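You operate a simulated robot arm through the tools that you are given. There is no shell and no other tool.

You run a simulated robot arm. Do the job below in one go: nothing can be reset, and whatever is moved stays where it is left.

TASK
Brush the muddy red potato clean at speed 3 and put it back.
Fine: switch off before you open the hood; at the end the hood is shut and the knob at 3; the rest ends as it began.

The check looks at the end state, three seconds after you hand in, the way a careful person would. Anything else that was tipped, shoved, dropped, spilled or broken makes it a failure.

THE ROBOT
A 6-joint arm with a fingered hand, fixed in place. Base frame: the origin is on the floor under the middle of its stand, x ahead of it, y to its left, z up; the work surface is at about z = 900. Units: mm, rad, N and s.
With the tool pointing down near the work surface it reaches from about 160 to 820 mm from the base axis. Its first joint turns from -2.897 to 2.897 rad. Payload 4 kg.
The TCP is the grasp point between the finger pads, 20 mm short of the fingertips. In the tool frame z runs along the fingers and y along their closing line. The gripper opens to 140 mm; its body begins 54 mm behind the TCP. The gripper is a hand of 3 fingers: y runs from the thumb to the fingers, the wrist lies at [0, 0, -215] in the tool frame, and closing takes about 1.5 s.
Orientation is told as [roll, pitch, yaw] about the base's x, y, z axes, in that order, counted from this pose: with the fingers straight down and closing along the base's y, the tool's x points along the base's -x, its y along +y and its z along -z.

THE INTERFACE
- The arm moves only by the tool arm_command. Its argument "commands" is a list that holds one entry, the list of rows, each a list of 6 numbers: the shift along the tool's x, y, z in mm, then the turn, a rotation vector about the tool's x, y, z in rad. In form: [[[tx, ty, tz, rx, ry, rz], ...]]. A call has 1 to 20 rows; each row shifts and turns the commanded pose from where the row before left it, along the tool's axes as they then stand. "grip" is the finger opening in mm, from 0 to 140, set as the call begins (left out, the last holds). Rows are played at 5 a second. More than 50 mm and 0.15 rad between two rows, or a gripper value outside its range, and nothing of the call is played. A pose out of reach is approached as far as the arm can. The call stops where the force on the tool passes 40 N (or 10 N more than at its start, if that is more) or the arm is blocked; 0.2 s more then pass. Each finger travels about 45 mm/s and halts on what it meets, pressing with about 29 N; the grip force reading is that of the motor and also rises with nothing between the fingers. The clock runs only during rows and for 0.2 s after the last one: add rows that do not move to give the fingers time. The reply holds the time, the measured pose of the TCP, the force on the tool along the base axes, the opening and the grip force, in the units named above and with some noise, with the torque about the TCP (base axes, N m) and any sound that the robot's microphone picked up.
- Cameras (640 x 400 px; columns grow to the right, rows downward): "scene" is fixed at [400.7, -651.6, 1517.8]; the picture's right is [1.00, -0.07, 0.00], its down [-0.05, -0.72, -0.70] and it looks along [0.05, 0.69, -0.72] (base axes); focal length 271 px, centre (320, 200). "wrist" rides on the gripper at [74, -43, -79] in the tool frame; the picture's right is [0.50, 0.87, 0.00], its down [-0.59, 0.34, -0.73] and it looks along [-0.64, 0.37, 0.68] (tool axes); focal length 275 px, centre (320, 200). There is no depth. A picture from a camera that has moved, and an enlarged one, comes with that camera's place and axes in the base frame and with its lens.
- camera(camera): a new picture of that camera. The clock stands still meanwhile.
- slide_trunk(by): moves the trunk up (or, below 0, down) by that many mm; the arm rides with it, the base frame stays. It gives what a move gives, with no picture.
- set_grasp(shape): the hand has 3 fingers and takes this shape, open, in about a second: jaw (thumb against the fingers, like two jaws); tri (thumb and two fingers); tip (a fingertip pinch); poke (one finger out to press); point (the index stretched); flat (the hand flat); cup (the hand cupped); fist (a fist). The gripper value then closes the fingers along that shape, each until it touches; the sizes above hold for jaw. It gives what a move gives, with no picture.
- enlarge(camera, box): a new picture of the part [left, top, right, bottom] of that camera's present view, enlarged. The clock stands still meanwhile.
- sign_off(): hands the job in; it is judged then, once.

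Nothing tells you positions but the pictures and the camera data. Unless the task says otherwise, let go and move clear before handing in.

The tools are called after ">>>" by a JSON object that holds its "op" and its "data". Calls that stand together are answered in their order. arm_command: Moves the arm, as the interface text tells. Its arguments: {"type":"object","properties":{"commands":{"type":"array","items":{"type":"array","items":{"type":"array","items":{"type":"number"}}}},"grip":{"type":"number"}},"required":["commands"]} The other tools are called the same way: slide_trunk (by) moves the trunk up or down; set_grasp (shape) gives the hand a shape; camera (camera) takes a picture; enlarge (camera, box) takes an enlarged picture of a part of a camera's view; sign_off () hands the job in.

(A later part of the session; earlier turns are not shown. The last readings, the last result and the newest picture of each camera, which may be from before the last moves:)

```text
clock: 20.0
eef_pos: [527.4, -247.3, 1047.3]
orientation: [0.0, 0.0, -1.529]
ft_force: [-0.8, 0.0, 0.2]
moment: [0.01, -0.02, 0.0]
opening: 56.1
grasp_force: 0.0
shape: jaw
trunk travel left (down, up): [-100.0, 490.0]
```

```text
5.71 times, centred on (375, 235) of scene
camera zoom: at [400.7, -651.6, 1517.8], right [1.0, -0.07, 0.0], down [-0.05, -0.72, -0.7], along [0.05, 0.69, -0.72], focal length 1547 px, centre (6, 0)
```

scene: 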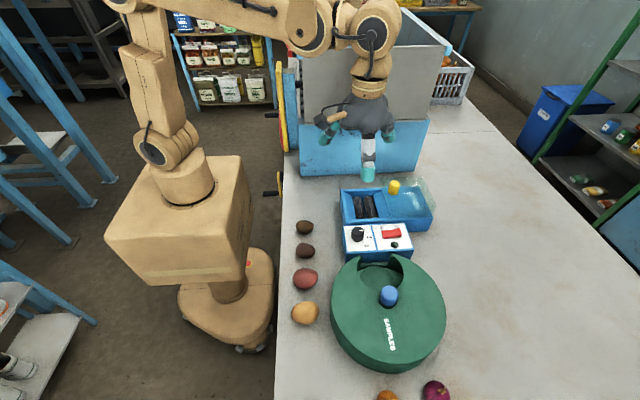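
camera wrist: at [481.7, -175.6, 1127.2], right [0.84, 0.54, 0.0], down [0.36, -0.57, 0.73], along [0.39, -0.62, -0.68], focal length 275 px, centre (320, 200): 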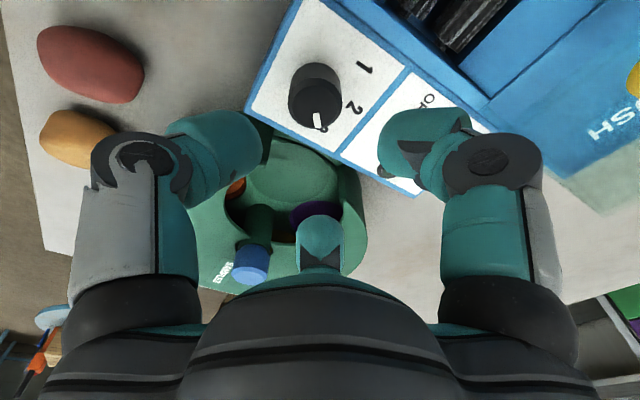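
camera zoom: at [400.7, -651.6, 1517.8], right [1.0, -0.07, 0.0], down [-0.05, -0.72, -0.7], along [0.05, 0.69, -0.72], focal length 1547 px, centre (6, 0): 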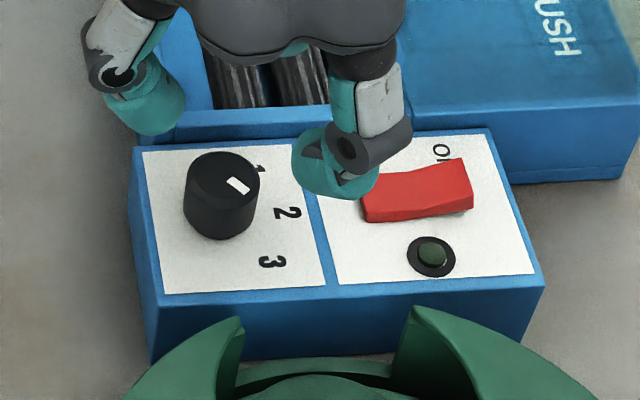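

The pointer now lines up with 3, 50° round from 2, which matches the label spacing. Next is the muddy red potato at about (388, -253). I'll hover above it with the hand at −90° yaw, so the fingers pass between the neighbours, and look.

>>> {"op": "arm_command", "data": {"commands": [[[0, 0, 0, 0, 0, 0.041], [-1.5, -35, 5, 0, 0, 0], [-1.5, -35, 5, 0, 0, 0], [-1.5, -35, 5, 0, 0, 0], [-1.5, -34, 5, 0, 0, 0], [0, 0, 0, 0, 0, 0]]], "grip": 70}}

>>> {"op": "camera", "data": {"camera": "wrist"}}

>>> {"op": "enlarge", "data": {"camera": "scene", "box": [270, 190, 370, 290]}}

```text
clock: 21.4
eef_pos: [388.9, -253.3, 1026.3]
orientation: [0.001, -0.002, -1.571]
ft_force: [0.2, -0.5, 0.2]
moment: [0.0, 0.03, 0.01]
opening: 69.8
grasp_force: 0.0
shape: jaw
trunk travel left (down, up): [-100.0, 490.0]
```

```text
taken
camera wrist: at [345.9, -179.4, 1105.8], right [0.87, 0.5, 0.0], down [0.34, -0.59, 0.73], along [0.37, -0.64, -0.68], focal length 275 px, centre (320, 200)
```

wrist: 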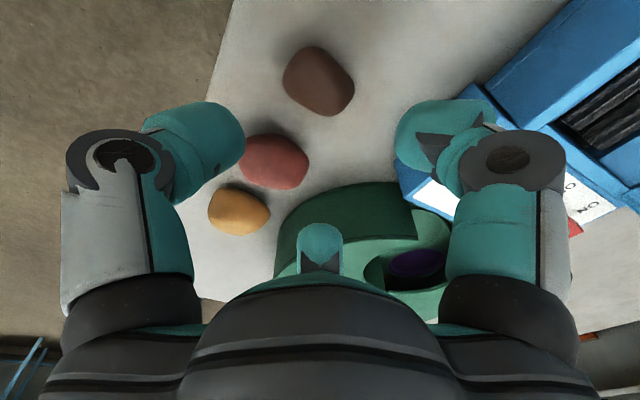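

```text
4.00 times, centred on (320, 240) of scene
camera zoom: at [400.7, -651.6, 1517.8], right [1.0, -0.07, 0.0], down [-0.05, -0.72, -0.7], along [0.05, 0.69, -0.72], focal length 1083 px, centre (320, 40)
```

zoom: 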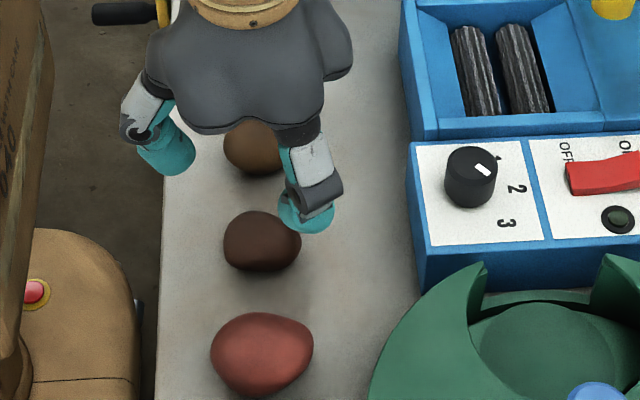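

>>> {"op": "arm_command", "data": {"commands": [[[1.5, -1, 25, 0, 0, 0], [0, 0, 25, 0, 0, 0], [0, 0, 0, 0, 0, 0]]]}}

>>> {"op": "camera", "data": {"camera": "wrist"}}

>>> {"op": "enlarge", "data": {"camera": "wrist", "box": [240, 60, 400, 260]}}

>>> {"op": "enlarge", "data": {"camera": "scene", "box": [270, 190, 370, 290]}}

```text
clock: 22.2
eef_pos: [386.9, -251.1, 974.6]
orientation: [-0.001, -0.001, -1.571]
ft_force: [-0.4, 0.2, -0.1]
moment: [0.0, 0.01, -0.03]
opening: 69.9
grasp_force: 0.0
shape: jaw
trunk travel left (down, up): [-100.0, 490.0]
```

```text
taken
camera wrist: at [344.5, -177.6, 1054.8], right [0.87, 0.5, 0.0], down [0.34, -0.59, 0.73], along [0.37, -0.64, -0.68], focal length 275 px, centre (320, 200)
```

wrist: 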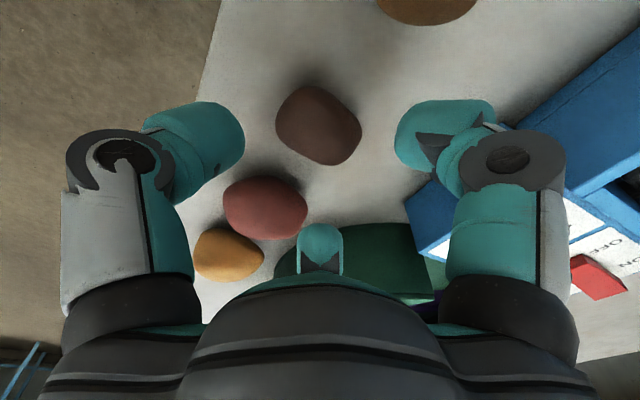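

```text
2.00 times, centred on (320, 160) of wrist
camera zoom: at [344.5, -177.6, 1054.8], right [0.87, 0.5, 0.0], down [0.34, -0.59, 0.73], along [0.37, -0.64, -0.68], focal length 551 px, centre (320, 280)
```

zoom: 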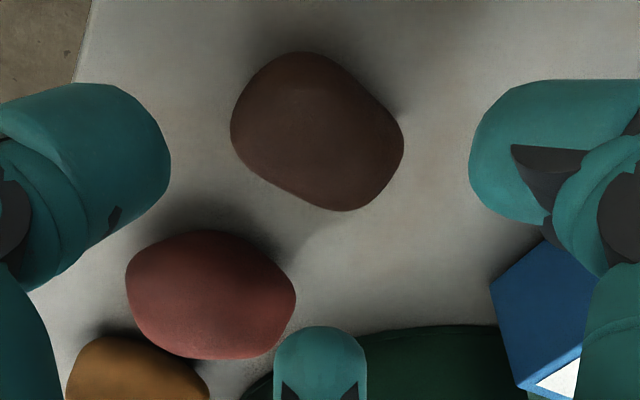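

```text
4.00 times, centred on (320, 240) of scene
camera zoom: at [400.7, -651.6, 1517.8], right [1.0, -0.07, 0.0], down [-0.05, -0.72, -0.7], along [0.05, 0.69, -0.72], focal length 1083 px, centre (320, 40)
```

zoom: 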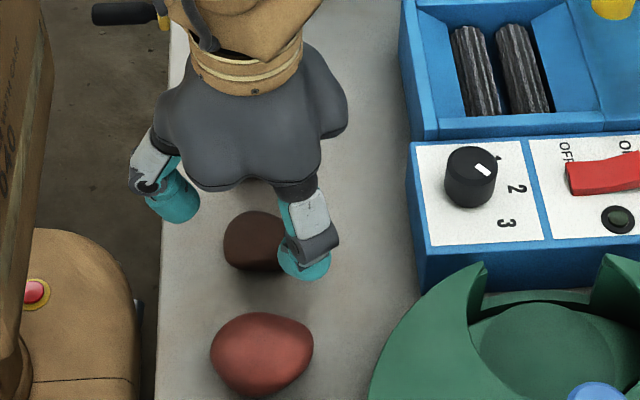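

The potato sits centred under the hand, and the neighbours are clear of the fingers' path. I'll narrow to 64 mm, descend to grasp height and check before closing.

>>> {"op": "arm_command", "data": {"commands": [[[0, 0, 0, 0, 0, 0], [0, 0, 15, 0, 0, 0], [0, 0, 15, 0, 0, 0], [0, 0, 10, 0, 0, 0], [0, 0, 9, 0, 0, 0], [0, 0, 0, 0, 0, 0]]], "grip": 64}}

>>> {"op": "camera", "data": {"camera": "wrist"}}

>>> {"op": "enlarge", "data": {"camera": "scene", "box": [270, 190, 370, 290]}}

```text
clock: 23.6
eef_pos: [386.0, -249.9, 927.0]
orientation: [0.001, 0.001, -1.571]
ft_force: [0.2, -0.8, -0.7]
moment: [0.03, -0.01, 0.01]
opening: 64.1
grasp_force: 0.0
shape: jaw
trunk travel left (down, up): [-100.0, 490.0]
```

```text
taken
camera wrist: at [343.7, -177.7, 1007.7], right [0.87, 0.5, 0.0], down [0.34, -0.59, 0.73], along [0.37, -0.64, -0.68], focal length 275 px, centre (320, 200)
```

wrist: 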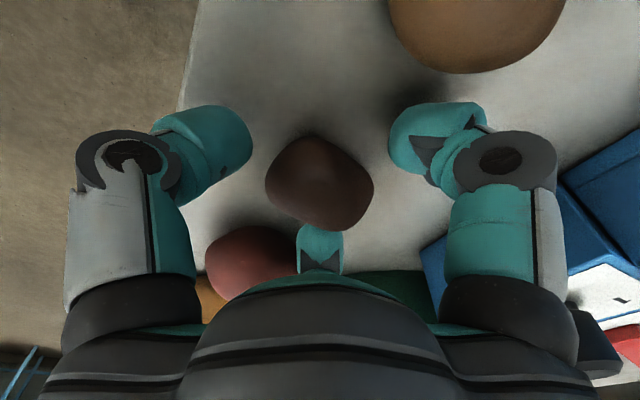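

```text
4.00 times, centred on (320, 240) of scene
camera zoom: at [400.7, -651.6, 1517.8], right [1.0, -0.07, 0.0], down [-0.05, -0.72, -0.7], along [0.05, 0.69, -0.72], focal length 1083 px, centre (320, 40)
```

zoom: 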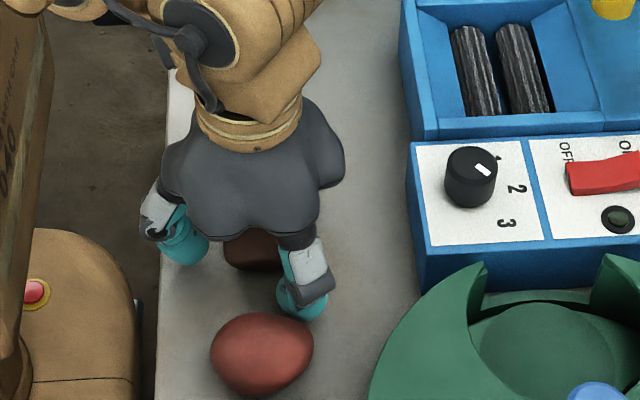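

>>> {"op": "arm_command", "data": {"commands": [[[0, 0, 3.5, 0, 0, 0], [0, 0, 0, 0, 0, 0], [0, 0, 0, 0, 0, 0], [0, 0, 0, 0, 0, 0], [0, 0, 0, 0, 0, 0], [0, 0, 0, 0, 0, 0]]], "grip": 36}}

>>> {"op": "camera", "data": {"camera": "wrist"}}

>>> {"op": "enlarge", "data": {"camera": "scene", "box": [270, 190, 370, 290]}}

```text
clock: 25.0
eef_pos: [387.8, -251.6, 925.4]
orientation: [0.0, 0.0, -1.572]
ft_force: [-0.3, 0.5, -0.3]
moment: [-0.04, -0.01, -0.01]
opening: 34.0
grasp_force: 29.1
shape: jaw
trunk travel left (down, up): [-100.0, 490.0]
```

```text
taken
camera wrist: at [344.1, -177.9, 1004.3], right [0.87, 0.5, 0.0], down [0.34, -0.59, 0.73], along [0.37, -0.64, -0.68], focal length 275 px, centre (320, 200)
```

wrist: 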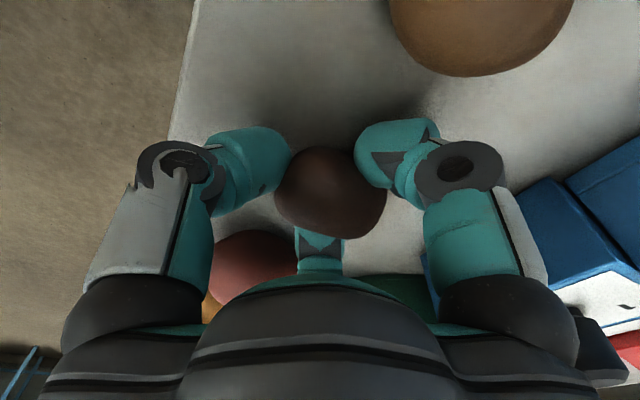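

```text
4.00 times, centred on (320, 240) of scene
camera zoom: at [400.7, -651.6, 1517.8], right [1.0, -0.07, 0.0], down [-0.05, -0.72, -0.7], along [0.05, 0.69, -0.72], focal length 1083 px, centre (320, 40)
```

zoom: 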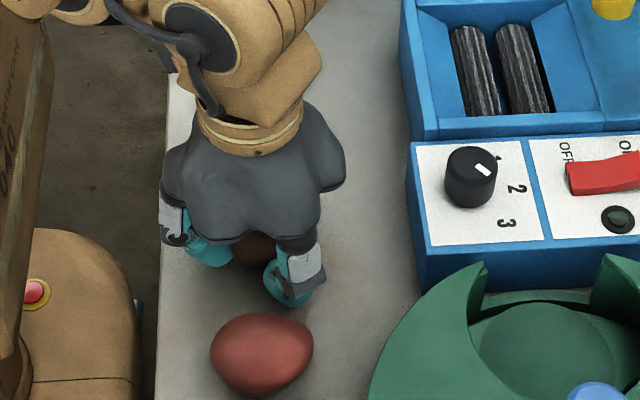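

The potato is gripped. I'll lift it straight up and check the hold.

>>> {"op": "arm_command", "data": {"commands": [[[0, 0, -10, 0, 0, 0], [0, 0, -20, 0, 0, 0], [0, 0, -40, 0, 0, 0], [0, 0, -40, 0, 0, 0], [0, 0, 0, 0, 0, 0]]]}}

>>> {"op": "camera", "data": {"camera": "wrist"}}

>>> {"op": "camera", "data": {"camera": "scene"}}

```text
clock: 26.2
eef_pos: [389.0, -251.7, 1036.4]
orientation: [0.0, 0.001, -1.572]
ft_force: [-0.4, 0.2, -1.1]
moment: [-0.02, -0.01, -0.03]
opening: 33.9
grasp_force: 29.0
shape: jaw
trunk travel left (down, up): [-100.0, 490.0]
```

```text
taken
camera wrist: at [346.2, -178.0, 1115.8], right [0.87, 0.5, 0.0], down [0.34, -0.59, 0.73], along [0.37, -0.64, -0.68], focal length 275 px, centre (320, 200)
```

wrist: 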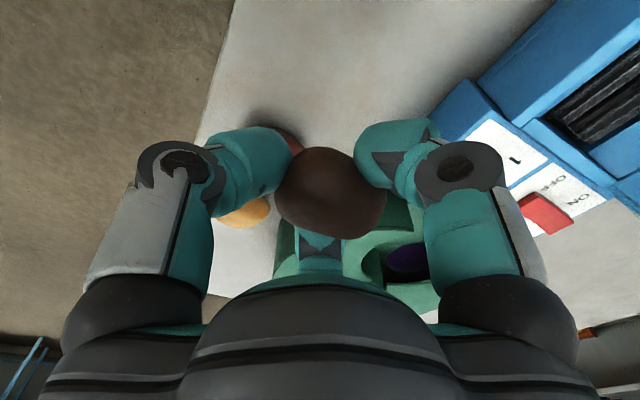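

```text
taken
```

scene: 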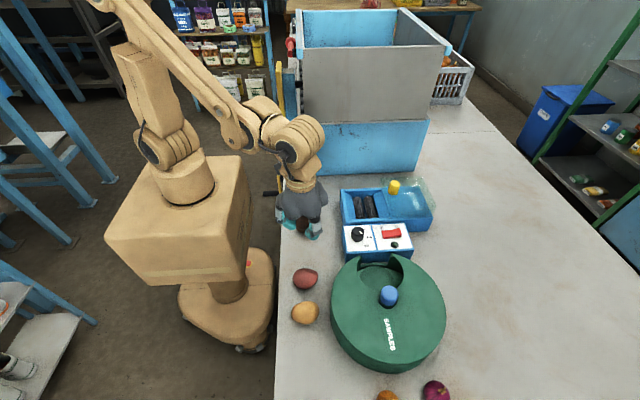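

>>> {"op": "enlarge", "data": {"camera": "scene", "box": [335, 180, 405, 230]}}

>>> {"op": "arm_command", "data": {"commands": [[[0, 40, -6, 0, 0, 0], [0, 40, 0, 0, 0, 0], [40, 20, 0, 0, 0, 0], [40, 20, 0, 0, 0, 0], [20, 10, 0, 0, 0, 0], [0, 0, 0, 0, 0, 0]]]}}

>>> {"op": "camera", "data": {"camera": "wrist"}}

```text
8.00 times, centred on (370, 205) of scene
camera zoom: at [400.7, -651.6, 1517.8], right [1.0, -0.07, 0.0], down [-0.05, -0.72, -0.7], along [0.05, 0.69, -0.72], focal length 2166 px, centre (-80, 160)
```

zoom: 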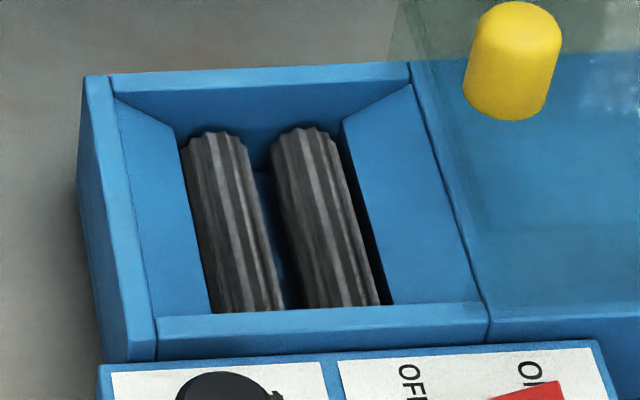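

```text
clock: 27.6
eef_pos: [516.3, -151.1, 1040.2]
orientation: [0.001, -0.001, -1.57]
ft_force: [0.1, 0.1, -0.9]
moment: [0.01, -0.03, 0.02]
opening: 34.0
grasp_force: 29.3
shape: jaw
trunk travel left (down, up): [-100.0, 490.0]
```

```text
taken
camera wrist: at [474.5, -77.5, 1120.7], right [0.87, 0.5, 0.0], down [0.34, -0.59, 0.73], along [0.37, -0.64, -0.68], focal length 275 px, centre (320, 200)
```

wrist: 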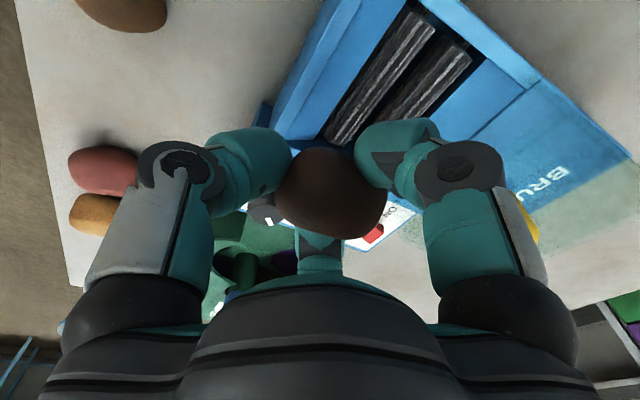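

>>> {"op": "enlarge", "data": {"camera": "scene", "box": [320, 130, 440, 230]}}

```text
4.00 times, centred on (380, 180) of scene
camera zoom: at [400.7, -651.6, 1517.8], right [1.0, -0.07, 0.0], down [-0.05, -0.72, -0.7], along [0.05, 0.69, -0.72], focal length 1083 px, centre (80, 280)
```

zoom: 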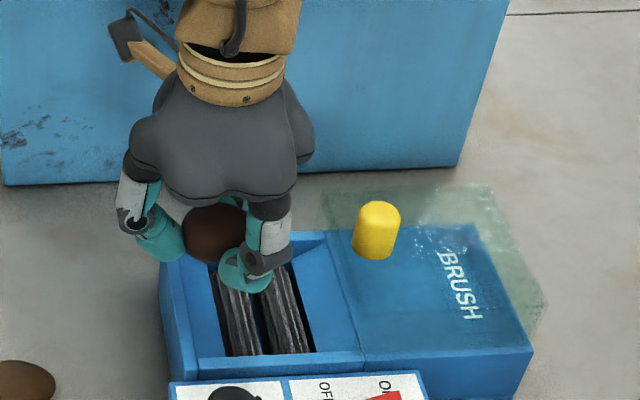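

The trough opening spans x 514–627 and y −185…−76, and the rollers are at x≈553 and 588. I need to watch the palm against the yellow handle, so I'll hover over the trough and come down in stages.

>>> {"op": "arm_command", "data": {"commands": [[[9, 25, 0, 0, 0, 0], [8.5, 25, 0, 0, 0, 0], [0, 0, 20, 0, 0, 0], [0, 0, 0, 0, 0, 0]]]}}

>>> {"op": "enlarge", "data": {"camera": "scene", "box": [330, 130, 440, 230]}}

>>> {"op": "camera", "data": {"camera": "wrist"}}

```text
clock: 28.6
eef_pos: [567.7, -133.7, 1019.0]
orientation: [0.0, 0.001, -1.572]
ft_force: [-1.0, 0.8, -0.8]
moment: [0.01, 0.01, 0.01]
opening: 33.9
grasp_force: 29.1
shape: jaw
trunk travel left (down, up): [-100.0, 490.0]
```

```text
4.00 times, centred on (385, 180) of scene
camera zoom: at [400.7, -651.6, 1517.8], right [1.0, -0.07, 0.0], down [-0.05, -0.72, -0.7], along [0.05, 0.69, -0.72], focal length 1083 px, centre (60, 280)
```

zoom: 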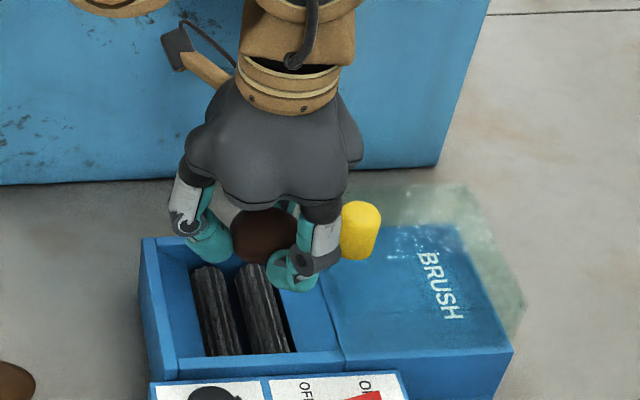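

```text
taken
camera wrist: at [524.3, -60.1, 1098.9], right [0.87, 0.5, 0.0], down [0.34, -0.59, 0.73], along [0.37, -0.64, -0.68], focal length 275 px, centre (320, 200)
```

wrist: 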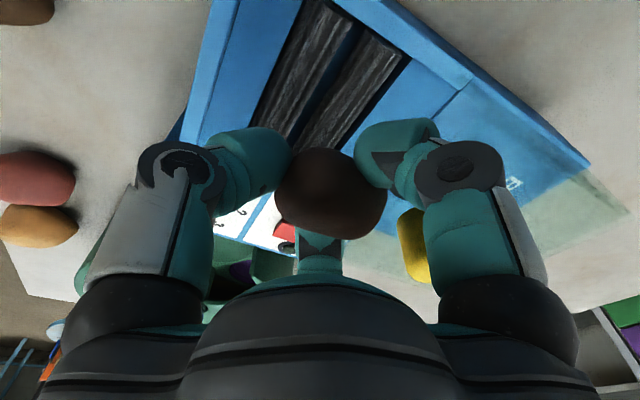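

>>> {"op": "arm_command", "data": {"commands": [[[0, 0, 15, 0, 0, 0], [0, 0, 15, 0, 0, 0], [0, 0, 0, 0, 0, 0]]]}}

>>> {"op": "enlarge", "data": {"camera": "scene", "box": [340, 150, 420, 220]}}

>>> {"op": "enlarge", "data": {"camera": "wrist", "box": [200, 60, 600, 320]}}

```text
clock: 29.4
eef_pos: [567.4, -134.0, 989.6]
orientation: [0.0, 0.001, -1.572]
ft_force: [0.0, -1.0, 0.2]
moment: [0.01, 0.03, 0.0]
opening: 34.0
grasp_force: 29.1
shape: jaw
trunk travel left (down, up): [-100.0, 490.0]
```

```text
5.71 times, centred on (380, 185) of scene
camera zoom: at [400.7, -651.6, 1517.8], right [1.0, -0.07, 0.0], down [-0.05, -0.72, -0.7], along [0.05, 0.69, -0.72], focal length 1547 px, centre (-23, 286)
```

zoom: 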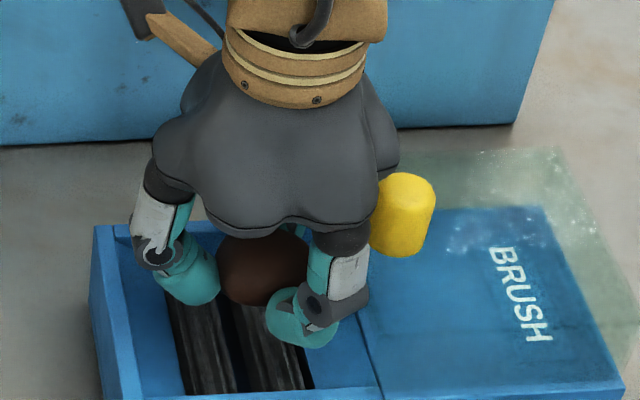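

```text
1.54 times, centred on (400, 190) of wrist
camera zoom: at [525.3, -60.9, 1069.7], right [0.87, 0.5, 0.0], down [0.34, -0.59, 0.73], along [0.37, -0.64, -0.68], focal length 424 px, centre (197, 215)
```

zoom: 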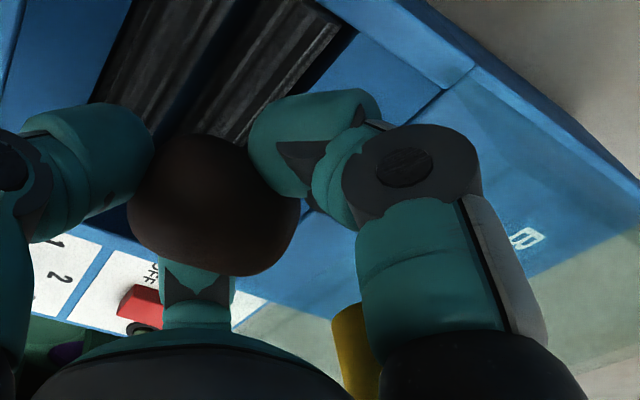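

>>> {"op": "arm_command", "data": {"commands": [[[0, 0, 5, 0, 0, 0], [0, 0, 5, 0, 0, 0], [0, 0, 3, 0, 0, 0], [0, 0, 0, 0, 0, 0]]]}}

>>> {"op": "enlarge", "data": {"camera": "scene", "box": [340, 150, 420, 220]}}

>>> {"op": "camera", "data": {"camera": "wrist"}}

```text
clock: 30.4
eef_pos: [567.3, -133.1, 977.9]
orientation: [0.001, 0.0, -1.57]
ft_force: [0.3, 0.5, -0.2]
moment: [0.01, 0.03, -0.03]
opening: 34.1
grasp_force: 29.1
shape: jaw
trunk travel left (down, up): [-100.0, 490.0]
```

```text
5.71 times, centred on (380, 185) of scene
camera zoom: at [400.7, -651.6, 1517.8], right [1.0, -0.07, 0.0], down [-0.05, -0.72, -0.7], along [0.05, 0.69, -0.72], focal length 1547 px, centre (-23, 286)
```

zoom: 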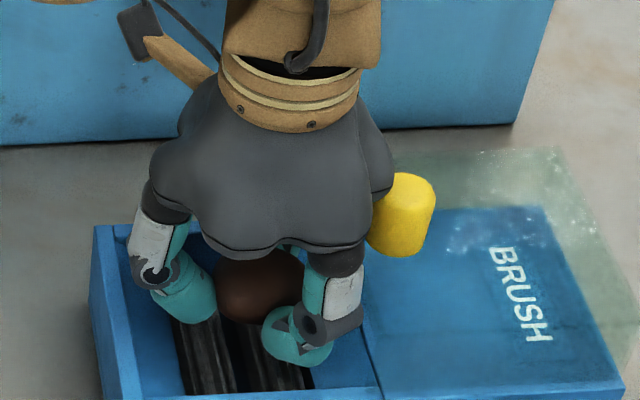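

```text
taken
camera wrist: at [525.1, -61.1, 1056.9], right [0.87, 0.5, 0.0], down [0.34, -0.59, 0.73], along [0.37, -0.64, -0.68], focal length 275 px, centre (320, 200)
```

wrist: 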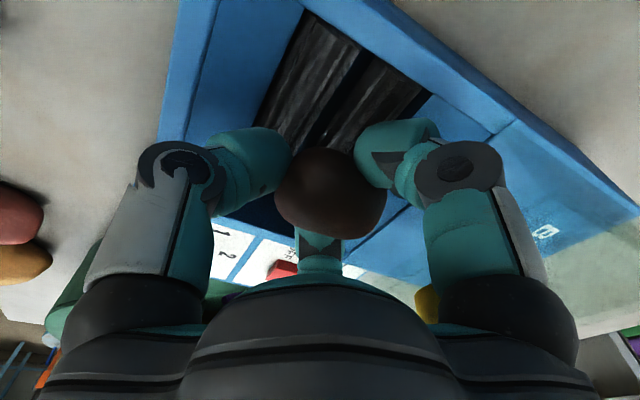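

>>> {"op": "arm_command", "data": {"commands": [[[0, 0, 3, 0, 0, 0], [0, 0, 3, 0, 0, 0], [0, 0, 2, 0, 0, 0], [0, 0, 0, 0, 0, 0]]]}}

>>> {"op": "enlarge", "data": {"camera": "scene", "box": [340, 150, 420, 220]}}

>>> {"op": "enlarge", "data": {"camera": "wrist", "box": [200, 60, 600, 320]}}

```text
clock: 31.4
eef_pos: [567.1, -133.7, 969.6]
orientation: [-0.002, 0.0, -1.571]
ft_force: [-2.7, -0.8, 3.5]
moment: [0.0, -0.28, 0.0]
opening: 33.9
grasp_force: 29.2
shape: jaw
trunk travel left (down, up): [-100.0, 490.0]
```

```text
5.71 times, centred on (380, 185) of scene
camera zoom: at [400.7, -651.6, 1517.8], right [1.0, -0.07, 0.0], down [-0.05, -0.72, -0.7], along [0.05, 0.69, -0.72], focal length 1547 px, centre (-23, 286)
```

zoom: 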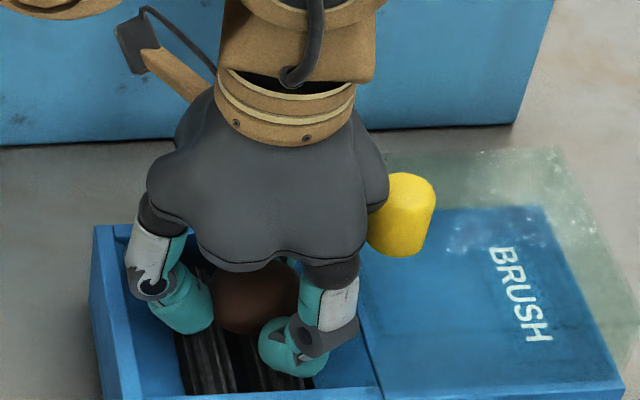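

```text
1.54 times, centred on (400, 190) of wrist
camera zoom: at [524.2, -61.2, 1049.4], right [0.87, 0.5, 0.0], down [0.34, -0.59, 0.73], along [0.37, -0.64, -0.68], focal length 424 px, centre (197, 215)
```

zoom: 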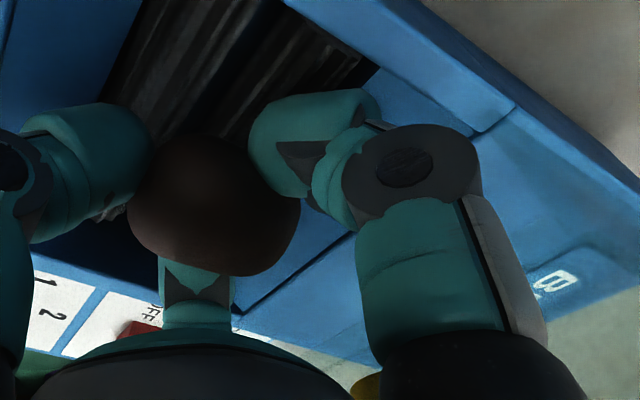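

The small upward force with a −0.28 N·m moment says the palm is just brushing the yellow handle. I'll back off, lean the hand 0.15 rad away from it with the palm toward −x, and then lower the rest of the way.

>>> {"op": "arm_command", "data": {"commands": [[[0, 0, -6, 0, 0, 0], [0, 0, 0, -0.075, 0, 0], [0, 0, 0, -0.075, 0, 0], [0, 0, 0, 0, 0, 0]]]}}

>>> {"op": "enlarge", "data": {"camera": "scene", "box": [340, 150, 420, 220]}}

>>> {"op": "camera", "data": {"camera": "wrist"}}

```text
clock: 32.4
eef_pos: [567.1, -133.9, 975.0]
orientation: [0.15, 0.002, -1.571]
ft_force: [-0.2, -0.3, -0.8]
moment: [-0.01, 0.01, 0.03]
opening: 34.2
grasp_force: 28.8
shape: jaw
trunk travel left (down, up): [-100.0, 490.0]
```

```text
5.71 times, centred on (380, 185) of scene
camera zoom: at [400.7, -651.6, 1517.8], right [1.0, -0.07, 0.0], down [-0.05, -0.72, -0.7], along [0.05, 0.69, -0.72], focal length 1547 px, centre (-23, 286)
```

zoom: 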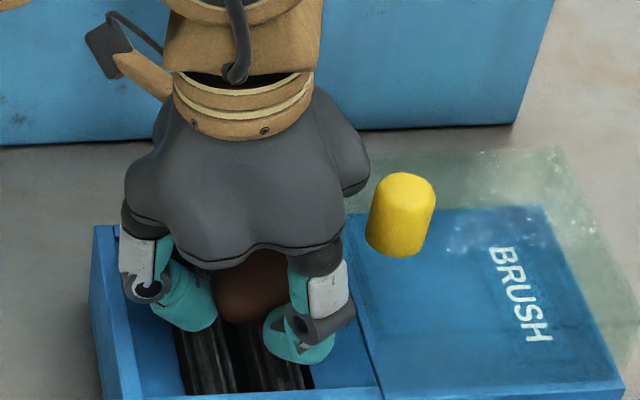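

```text
taken
camera wrist: at [513.0, -60.9, 1047.9], right [0.86, 0.5, 0.13], down [0.23, -0.59, 0.78], along [0.47, -0.64, -0.62], focal length 275 px, centre (320, 200)
```

wrist: 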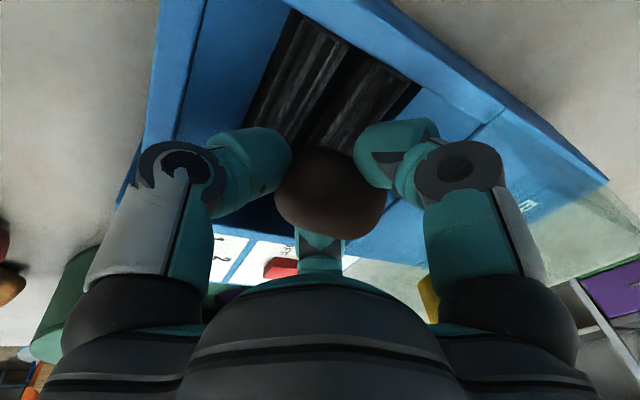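

>>> {"op": "arm_command", "data": {"commands": [[[0, -0.6, 4, 0, 0, 0], [0, -0.6, 4, 0, 0, 0], [0, -0.3, 2, 0, 0, 0], [0, 0, 0, 0, 0, 0]]]}}

>>> {"op": "enlarge", "data": {"camera": "scene", "box": [340, 150, 420, 220]}}

>>> {"op": "camera", "data": {"camera": "wrist"}}

```text
clock: 33.4
eef_pos: [566.4, -132.9, 965.8]
orientation: [0.151, 0.0, -1.573]
ft_force: [0.6, 0.0, -0.7]
moment: [0.01, -0.01, 0.02]
opening: 34.1
grasp_force: 29.0
shape: jaw
trunk travel left (down, up): [-100.0, 490.0]
```

```text
5.71 times, centred on (380, 185) of scene
camera zoom: at [400.7, -651.6, 1517.8], right [1.0, -0.07, 0.0], down [-0.05, -0.72, -0.7], along [0.05, 0.69, -0.72], focal length 1547 px, centre (-23, 286)
```

zoom: 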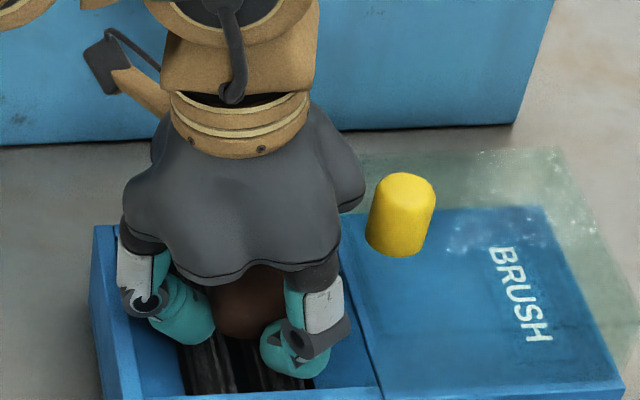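

```text
taken
camera wrist: at [512.7, -60.9, 1038.0], right [0.86, 0.5, 0.13], down [0.23, -0.59, 0.78], along [0.46, -0.64, -0.62], focal length 275 px, centre (320, 200)
```

wrist: 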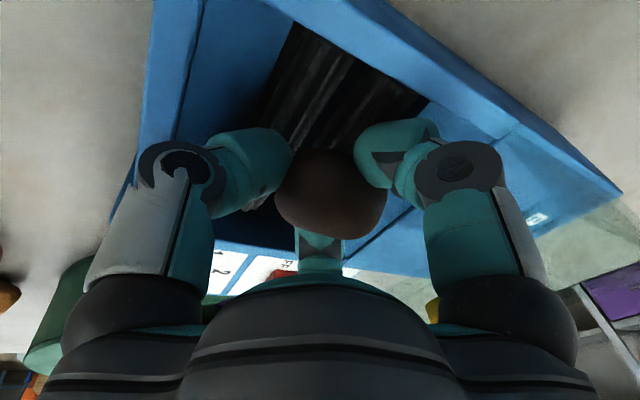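

>>> {"op": "arm_command", "data": {"commands": [[[0, -0.3, 2, 0, 0, 0], [0, -0.3, 2, 0, 0, 0], [0, 0, 0, 0, 0, 0]]]}}

>>> {"op": "enlarge", "data": {"camera": "scene", "box": [340, 150, 420, 220]}}

```text
clock: 34.2
eef_pos: [566.0, -133.8, 962.5]
orientation: [0.149, -0.001, -1.57]
ft_force: [0.0, -1.0, -0.4]
moment: [-0.05, -0.04, 0.03]
opening: 34.1
grasp_force: 29.1
shape: jaw
trunk travel left (down, up): [-100.0, 490.0]
```

```text
5.71 times, centred on (380, 185) of scene
camera zoom: at [400.7, -651.6, 1517.8], right [1.0, -0.07, 0.0], down [-0.05, -0.72, -0.7], along [0.05, 0.69, -0.72], focal length 1547 px, centre (-23, 286)
```

zoom: 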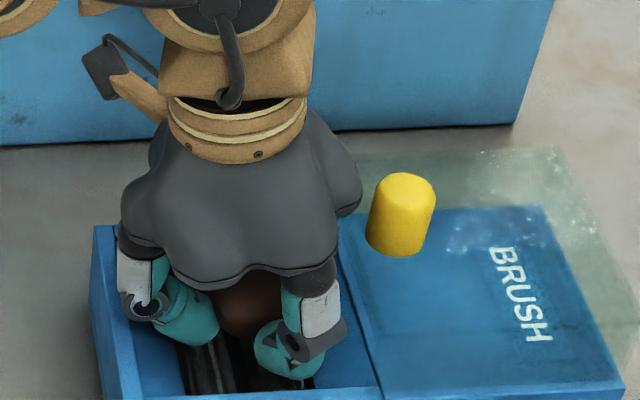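

>>> {"op": "arm_command", "data": {"commands": [[[0, -0.3, 2, 0, 0, 0], [0, 0, 0, 0, 0, 0]]]}}

>>> {"op": "arm_command", "data": {"commands": [[[0, -0.3, 2, 0, 0, 0], [0, 0, 0, 0, 0, 0]]]}}

>>> {"op": "enlarge", "data": {"camera": "scene", "box": [340, 150, 420, 220]}}

>>> {"op": "camera", "data": {"camera": "wrist"}}

```text
clock: 34.8
eef_pos: [565.2, -134.6, 959.1]
orientation: [0.152, 0.0, -1.57]
ft_force: [-0.9, 0.6, 20.9]
moment: [0.16, 0.03, 0.06]
opening: 35.1
grasp_force: 28.9
shape: jaw
trunk travel left (down, up): [-100.0, 490.0]
```

```text
clock: 35.4
eef_pos: [564.9, -133.6, 957.8]
orientation: [0.151, 0.001, -1.573]
ft_force: [-3.8, 1.0, 33.6]
moment: [0.32, 0.05, 0.15]
opening: 36.4
grasp_force: 28.8
shape: jaw
trunk travel left (down, up): [-100.0, 490.0]
```

```text
5.71 times, centred on (380, 185) of scene
camera zoom: at [400.7, -651.6, 1517.8], right [1.0, -0.07, 0.0], down [-0.05, -0.72, -0.7], along [0.05, 0.69, -0.72], focal length 1547 px, centre (-23, 286)
```

zoom: 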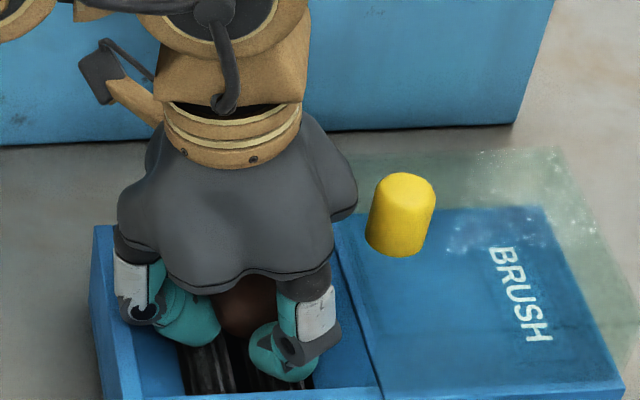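

```text
taken
camera wrist: at [510.6, -60.5, 1031.6], right [0.86, 0.5, 0.13], down [0.22, -0.59, 0.78], along [0.47, -0.64, -0.61], focal length 275 px, centre (320, 200)
```

wrist: 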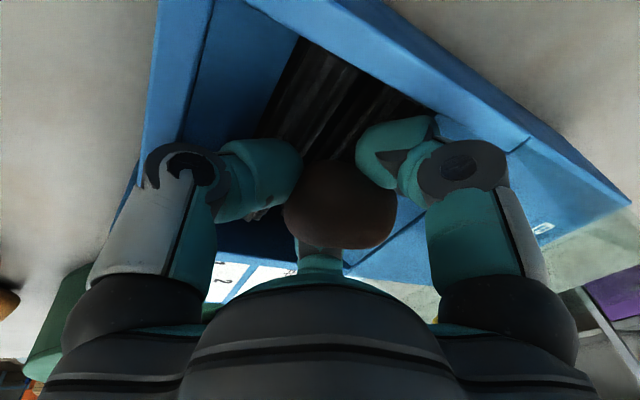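

The potato is now resting on the rollers, since the force is central and upward. I'll ease up 3 mm and open the fingers just enough to release it.

>>> {"op": "arm_command", "data": {"commands": [[[0, 0.5, -3, 0, 0, 0], [0, 0, 0, 0, 0, 0]]]}}

>>> {"op": "arm_command", "data": {"commands": [[[0, 0, 0, 0, 0, 0], [0, 0, 0, 0, 0, 0], [0, 0, 0, 0, 0, 0]]], "grip": 46}}

>>> {"op": "camera", "data": {"camera": "wrist"}}

>>> {"op": "enlarge", "data": {"camera": "scene", "box": [340, 150, 420, 220]}}

```text
clock: 36.0
eef_pos: [566.9, -133.6, 960.6]
orientation: [0.151, 0.0, -1.572]
ft_force: [-1.0, 1.8, 8.5]
moment: [0.12, 0.09, -0.05]
opening: 35.5
grasp_force: 29.5
shape: jaw
trunk travel left (down, up): [-100.0, 490.0]
```

```text
clock: 36.8
eef_pos: [565.2, -133.4, 961.7]
orientation: [0.151, 0.0, -1.57]
ft_force: [-2.0, 0.3, 21.3]
moment: [0.0, 0.69, -0.01]
opening: 46.6
grasp_force: 0.0
shape: jaw
trunk travel left (down, up): [-100.0, 490.0]
```

```text
taken
camera wrist: at [511.8, -60.9, 1033.6], right [0.86, 0.5, 0.13], down [0.23, -0.59, 0.78], along [0.47, -0.64, -0.62], focal length 275 px, centre (320, 200)
```

wrist: 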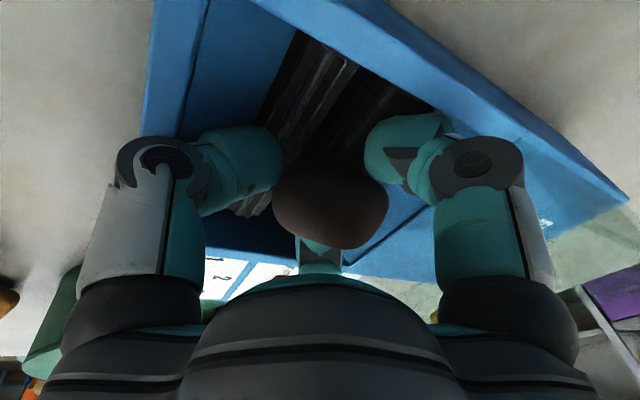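

```text
5.71 times, centred on (380, 185) of scene
camera zoom: at [400.7, -651.6, 1517.8], right [1.0, -0.07, 0.0], down [-0.05, -0.72, -0.7], along [0.05, 0.69, -0.72], focal length 1547 px, centre (-23, 286)
```

zoom: 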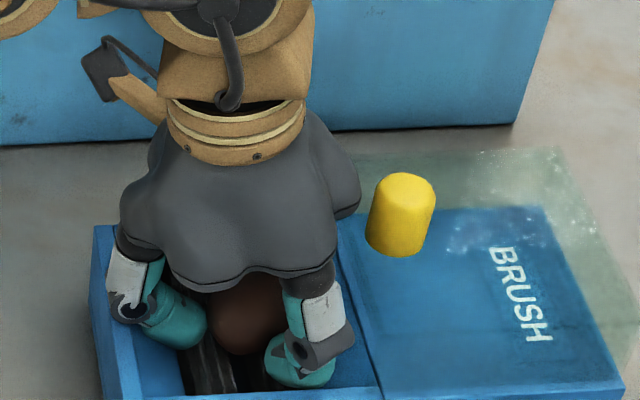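

The potato is released; the thumb is only lightly touching the trough's slope. I'll lift straight up and look.

>>> {"op": "arm_command", "data": {"commands": [[[0, 0.6, -4, 0, 0, 0], [0, 1.2, -8, 0, 0, 0], [0, 3, -20, 0, 0, 0], [0, 4.5, -30, 0, 0, 0], [0, 4.5, -30, 0, 0, 0], [0, 0, 0, 0.075, 0, 0], [0, 0, 0, 0.075, 0, 0], [0, 0, 0, 0, 0, 0]]]}}

>>> {"op": "camera", "data": {"camera": "wrist"}}

>>> {"op": "enlarge", "data": {"camera": "scene", "box": [335, 160, 445, 270]}}

```text
clock: 38.6
eef_pos: [568.2, -135.3, 1053.3]
orientation: [-0.002, -0.001, -1.571]
ft_force: [-0.6, -0.8, 0.1]
moment: [0.02, -0.01, -0.02]
opening: 45.8
grasp_force: 0.1
shape: jaw
trunk travel left (down, up): [-100.0, 490.0]
```

```text
taken
camera wrist: at [524.9, -61.0, 1132.5], right [0.87, 0.5, 0.0], down [0.34, -0.59, 0.73], along [0.37, -0.64, -0.68], focal length 275 px, centre (320, 200)
```

wrist: 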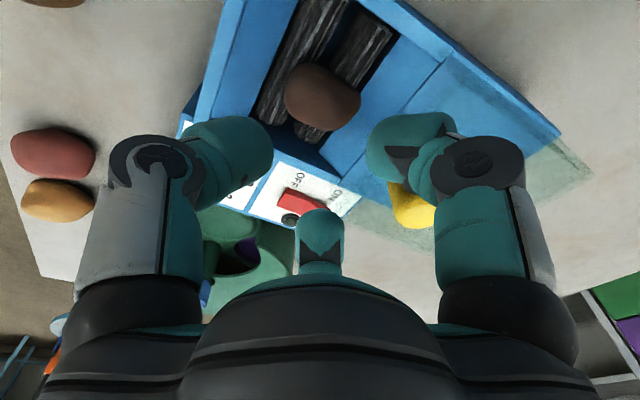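

```text
3.64 times, centred on (390, 215) of scene
camera zoom: at [400.7, -651.6, 1517.8], right [1.0, -0.07, 0.0], down [-0.05, -0.72, -0.7], along [0.05, 0.69, -0.72], focal length 984 px, centre (66, 146)
```

zoom: 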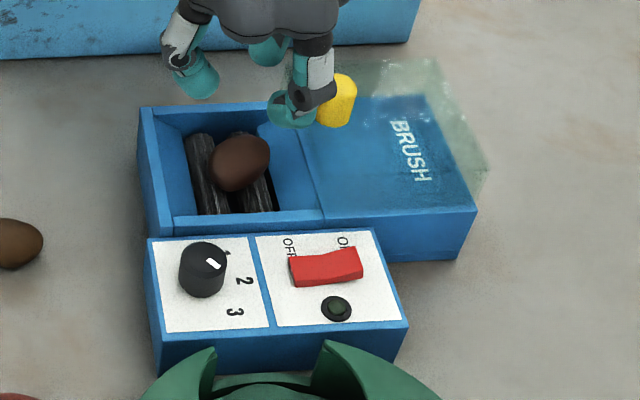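

The potato sits well on the rollers. Next I'll shut the hood by its yellow handle at about (635, -135): rise, move over, check alignment and grip it.

>>> {"op": "arm_command", "data": {"commands": [[[0, 0, -30, 0, 0, 0], [0, 34, 0, 0, 0, 0], [0, 33, 0, 0, 0, 0], [0, 0, 0, 0, 0, 0]]], "grip": 62}}

>>> {"op": "camera", "data": {"camera": "wrist"}}

>>> {"op": "enlarge", "data": {"camera": "wrist", "box": [240, 60, 400, 220]}}

```text
clock: 39.6
eef_pos: [634.2, -134.8, 1081.2]
orientation: [0.0, 0.0, -1.57]
ft_force: [0.2, 0.5, 0.4]
moment: [-0.02, -0.01, 0.02]
opening: 61.5
grasp_force: 0.0
shape: jaw
trunk travel left (down, up): [-100.0, 490.0]
```

```text
taken
camera wrist: at [591.9, -61.6, 1161.9], right [0.87, 0.5, 0.0], down [0.34, -0.59, 0.73], along [0.37, -0.64, -0.68], focal length 275 px, centre (320, 200)
```

wrist: 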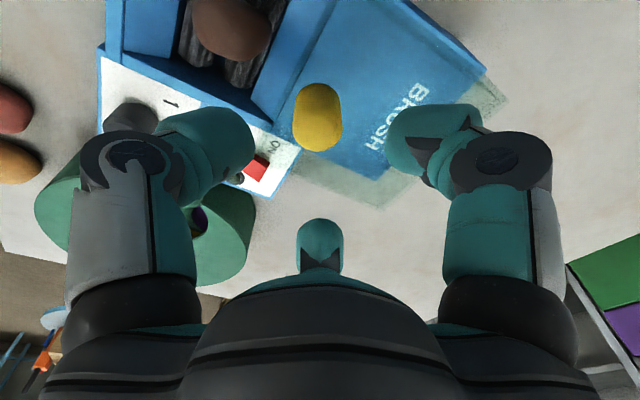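

```text
2.50 times, centred on (320, 140) of wrist
camera zoom: at [591.9, -61.6, 1161.9], right [0.87, 0.5, 0.0], down [0.34, -0.59, 0.73], along [0.37, -0.64, -0.68], focal length 688 px, centre (320, 350)
```

zoom: 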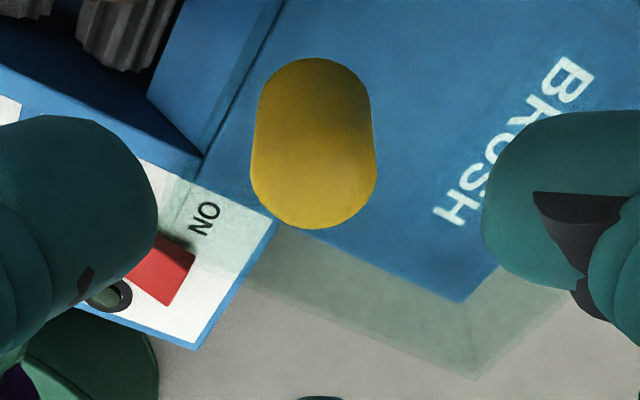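

>>> {"op": "arm_command", "data": {"commands": [[[1, -1, 20, 0, 0, 0], [0, 0, 20, 0, 0, 0], [0, 0, 18, 0, 0, 0], [0, 0, 0, 0, 0, 0]]]}}

>>> {"op": "camera", "data": {"camera": "wrist"}}

>>> {"op": "enlarge", "data": {"camera": "scene", "box": [340, 140, 450, 240]}}

```text
clock: 40.6
eef_pos: [634.0, -133.5, 1025.6]
orientation: [-0.001, -0.001, -1.569]
ft_force: [0.2, -0.9, 5.4]
moment: [0.0, -0.14, 0.0]
opening: 62.5
grasp_force: 0.1
shape: jaw
trunk travel left (down, up): [-100.0, 490.0]
```

```text
taken
camera wrist: at [591.4, -60.5, 1104.6], right [0.87, 0.5, 0.0], down [0.34, -0.59, 0.73], along [0.37, -0.64, -0.68], focal length 275 px, centre (320, 200)
```

wrist: 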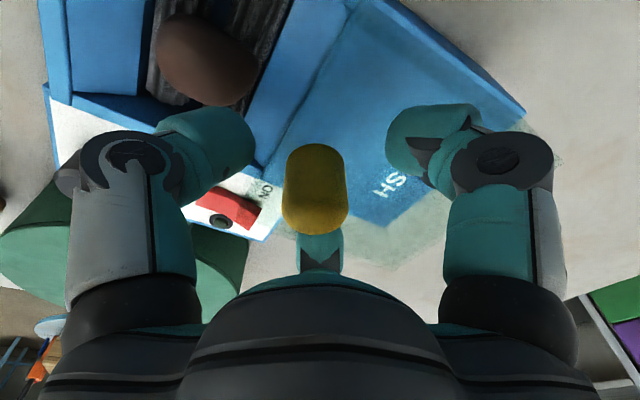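

```text
4.00 times, centred on (395, 190) of scene
camera zoom: at [400.7, -651.6, 1517.8], right [1.0, -0.07, 0.0], down [-0.05, -0.72, -0.7], along [0.05, 0.69, -0.72], focal length 1083 px, centre (20, 240)
```

zoom: 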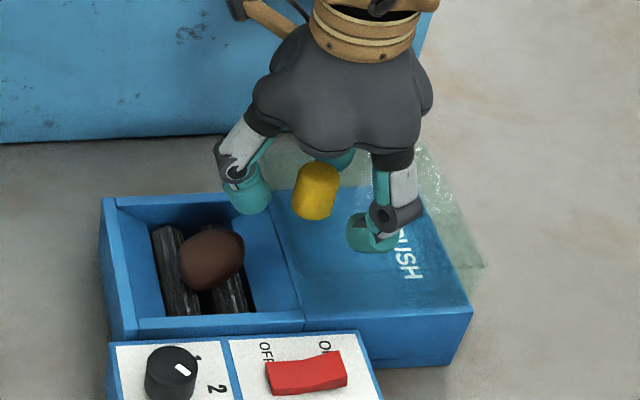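

The fingertips just touched the hood's top. I'll raise 4 mm and then close on the handle.

>>> {"op": "arm_command", "data": {"commands": [[[0, 0, -5, 0, 0, 0], [0, 0, 0, 0, 0, 0]]]}}

>>> {"op": "arm_command", "data": {"commands": [[[0, 0, 0, 0, 0, 0], [0, 0, 0, 0, 0, 0], [0, 0, 0, 0, 0, 0], [0, 0, 0, 0, 0, 0], [0, 0, 0, 0, 0, 0], [0, 0, 0, 0, 0, 0]]], "grip": 22}}

>>> {"op": "enlarge", "data": {"camera": "scene", "box": [340, 140, 450, 240]}}

```text
clock: 41.2
eef_pos: [635.2, -133.9, 1030.3]
orientation: [-0.001, -0.001, -1.571]
ft_force: [0.6, -0.3, -0.2]
moment: [0.01, 0.02, -0.01]
opening: 62.0
grasp_force: 0.1
shape: jaw
trunk travel left (down, up): [-100.0, 490.0]
```

```text
clock: 42.6
eef_pos: [633.4, -133.6, 1028.5]
orientation: [-0.001, 0.0, -1.572]
ft_force: [-0.5, 0.5, -6.5]
moment: [0.06, -0.03, -0.03]
opening: 23.3
grasp_force: 28.7
shape: jaw
trunk travel left (down, up): [-100.0, 490.0]
```

```text
4.00 times, centred on (395, 190) of scene
camera zoom: at [400.7, -651.6, 1517.8], right [1.0, -0.07, 0.0], down [-0.05, -0.72, -0.7], along [0.05, 0.69, -0.72], focal length 1083 px, centre (20, 240)
```

zoom: 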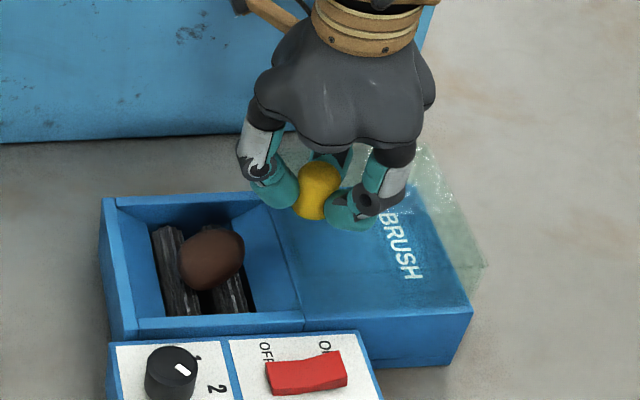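

The handle is gripped. I'll drag the hood toward −x, a short step first to confirm that it slides.

>>> {"op": "arm_command", "data": {"commands": [[[0, -5, 0, 0, 0, 0], [0, -8, 0, 0, 0, 0], [0, -8, 0, 0, 0, 0], [0, 0, 0, 0, 0, 0]]]}}

>>> {"op": "enlarge", "data": {"camera": "scene", "box": [340, 140, 450, 240]}}

```text
clock: 43.6
eef_pos: [612.9, -134.1, 1029.6]
orientation: [-0.003, 0.0, -1.572]
ft_force: [-0.3, 2.3, -18.5]
moment: [0.11, -0.08, 0.0]
opening: 23.2
grasp_force: 28.9
shape: jaw
trunk travel left (down, up): [-100.0, 490.0]
```

```text
4.00 times, centred on (395, 190) of scene
camera zoom: at [400.7, -651.6, 1517.8], right [1.0, -0.07, 0.0], down [-0.05, -0.72, -0.7], along [0.05, 0.69, -0.72], focal length 1083 px, centre (20, 240)
```

zoom: 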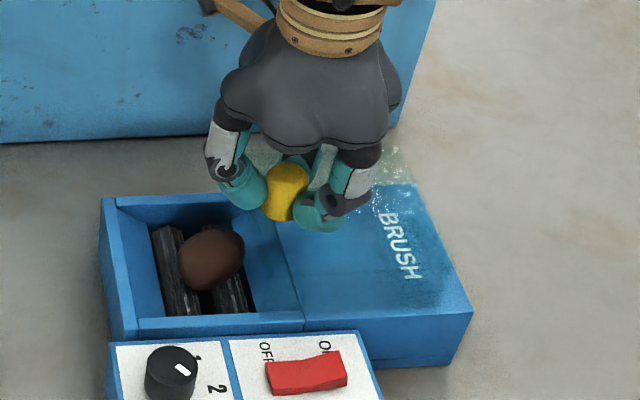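

>>> {"op": "enlarge", "data": {"camera": "scene", "box": [380, 165, 440, 225]}}

>>> {"op": "camera", "data": {"camera": "wrist"}}

```text
6.67 times, centred on (410, 195) of scene
camera zoom: at [400.7, -651.6, 1517.8], right [1.0, -0.07, 0.0], down [-0.05, -0.72, -0.7], along [0.05, 0.69, -0.72], focal length 1805 px, centre (-280, 233)
```

zoom: 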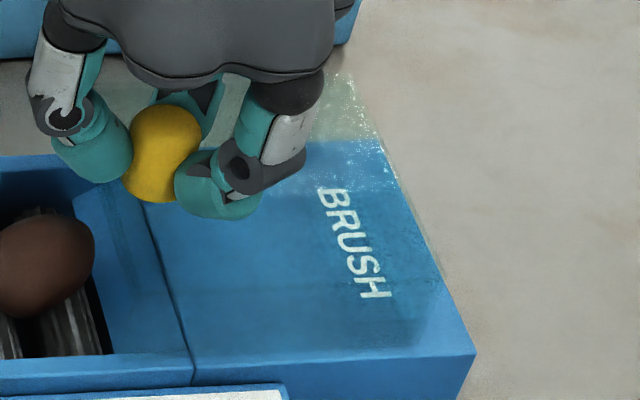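

```text
taken
camera wrist: at [570.7, -60.3, 1109.6], right [0.87, 0.5, 0.0], down [0.34, -0.59, 0.73], along [0.37, -0.64, -0.68], focal length 275 px, centre (320, 200)
```

wrist: 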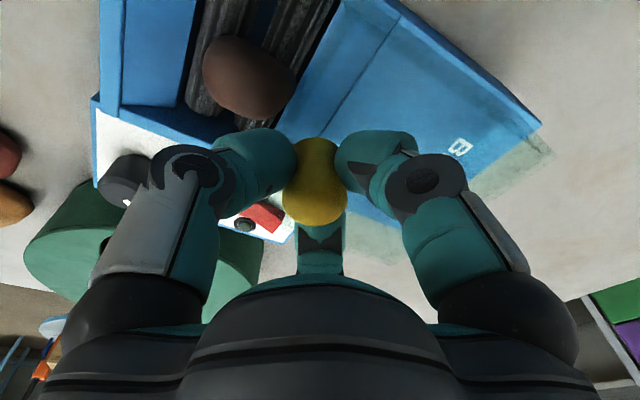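

The hood slides with the hand. There's some downward pull, so I'll lower the hand a touch and keep going.

>>> {"op": "arm_command", "data": {"commands": [[[0, -5, 1.5, 0, 0, 0], [0, -10, 0, 0, 0, 0], [0, -10, 0, 0, 0, 0], [0, 0, 0, 0, 0, 0]]]}}

>>> {"op": "enlarge", "data": {"camera": "scene", "box": [340, 140, 450, 240]}}

```text
clock: 44.6
eef_pos: [588.3, -133.3, 1029.7]
orientation: [-0.003, 0.0, -1.572]
ft_force: [-0.6, 0.4, -10.1]
moment: [0.11, -0.02, 0.02]
opening: 22.8
grasp_force: 28.7
shape: jaw
trunk travel left (down, up): [-100.0, 490.0]
```

```text
4.00 times, centred on (395, 190) of scene
camera zoom: at [400.7, -651.6, 1517.8], right [1.0, -0.07, 0.0], down [-0.05, -0.72, -0.7], along [0.05, 0.69, -0.72], focal length 1083 px, centre (20, 240)
```

zoom: 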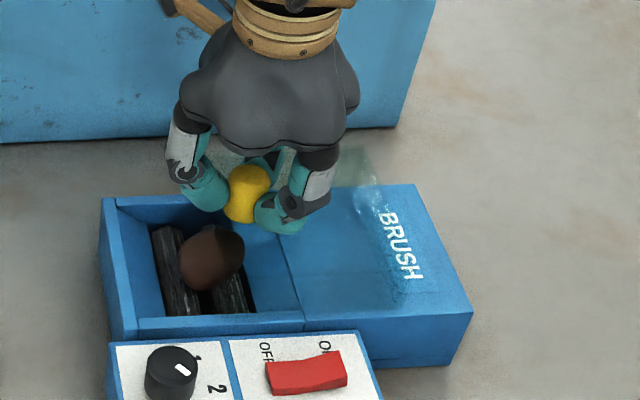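

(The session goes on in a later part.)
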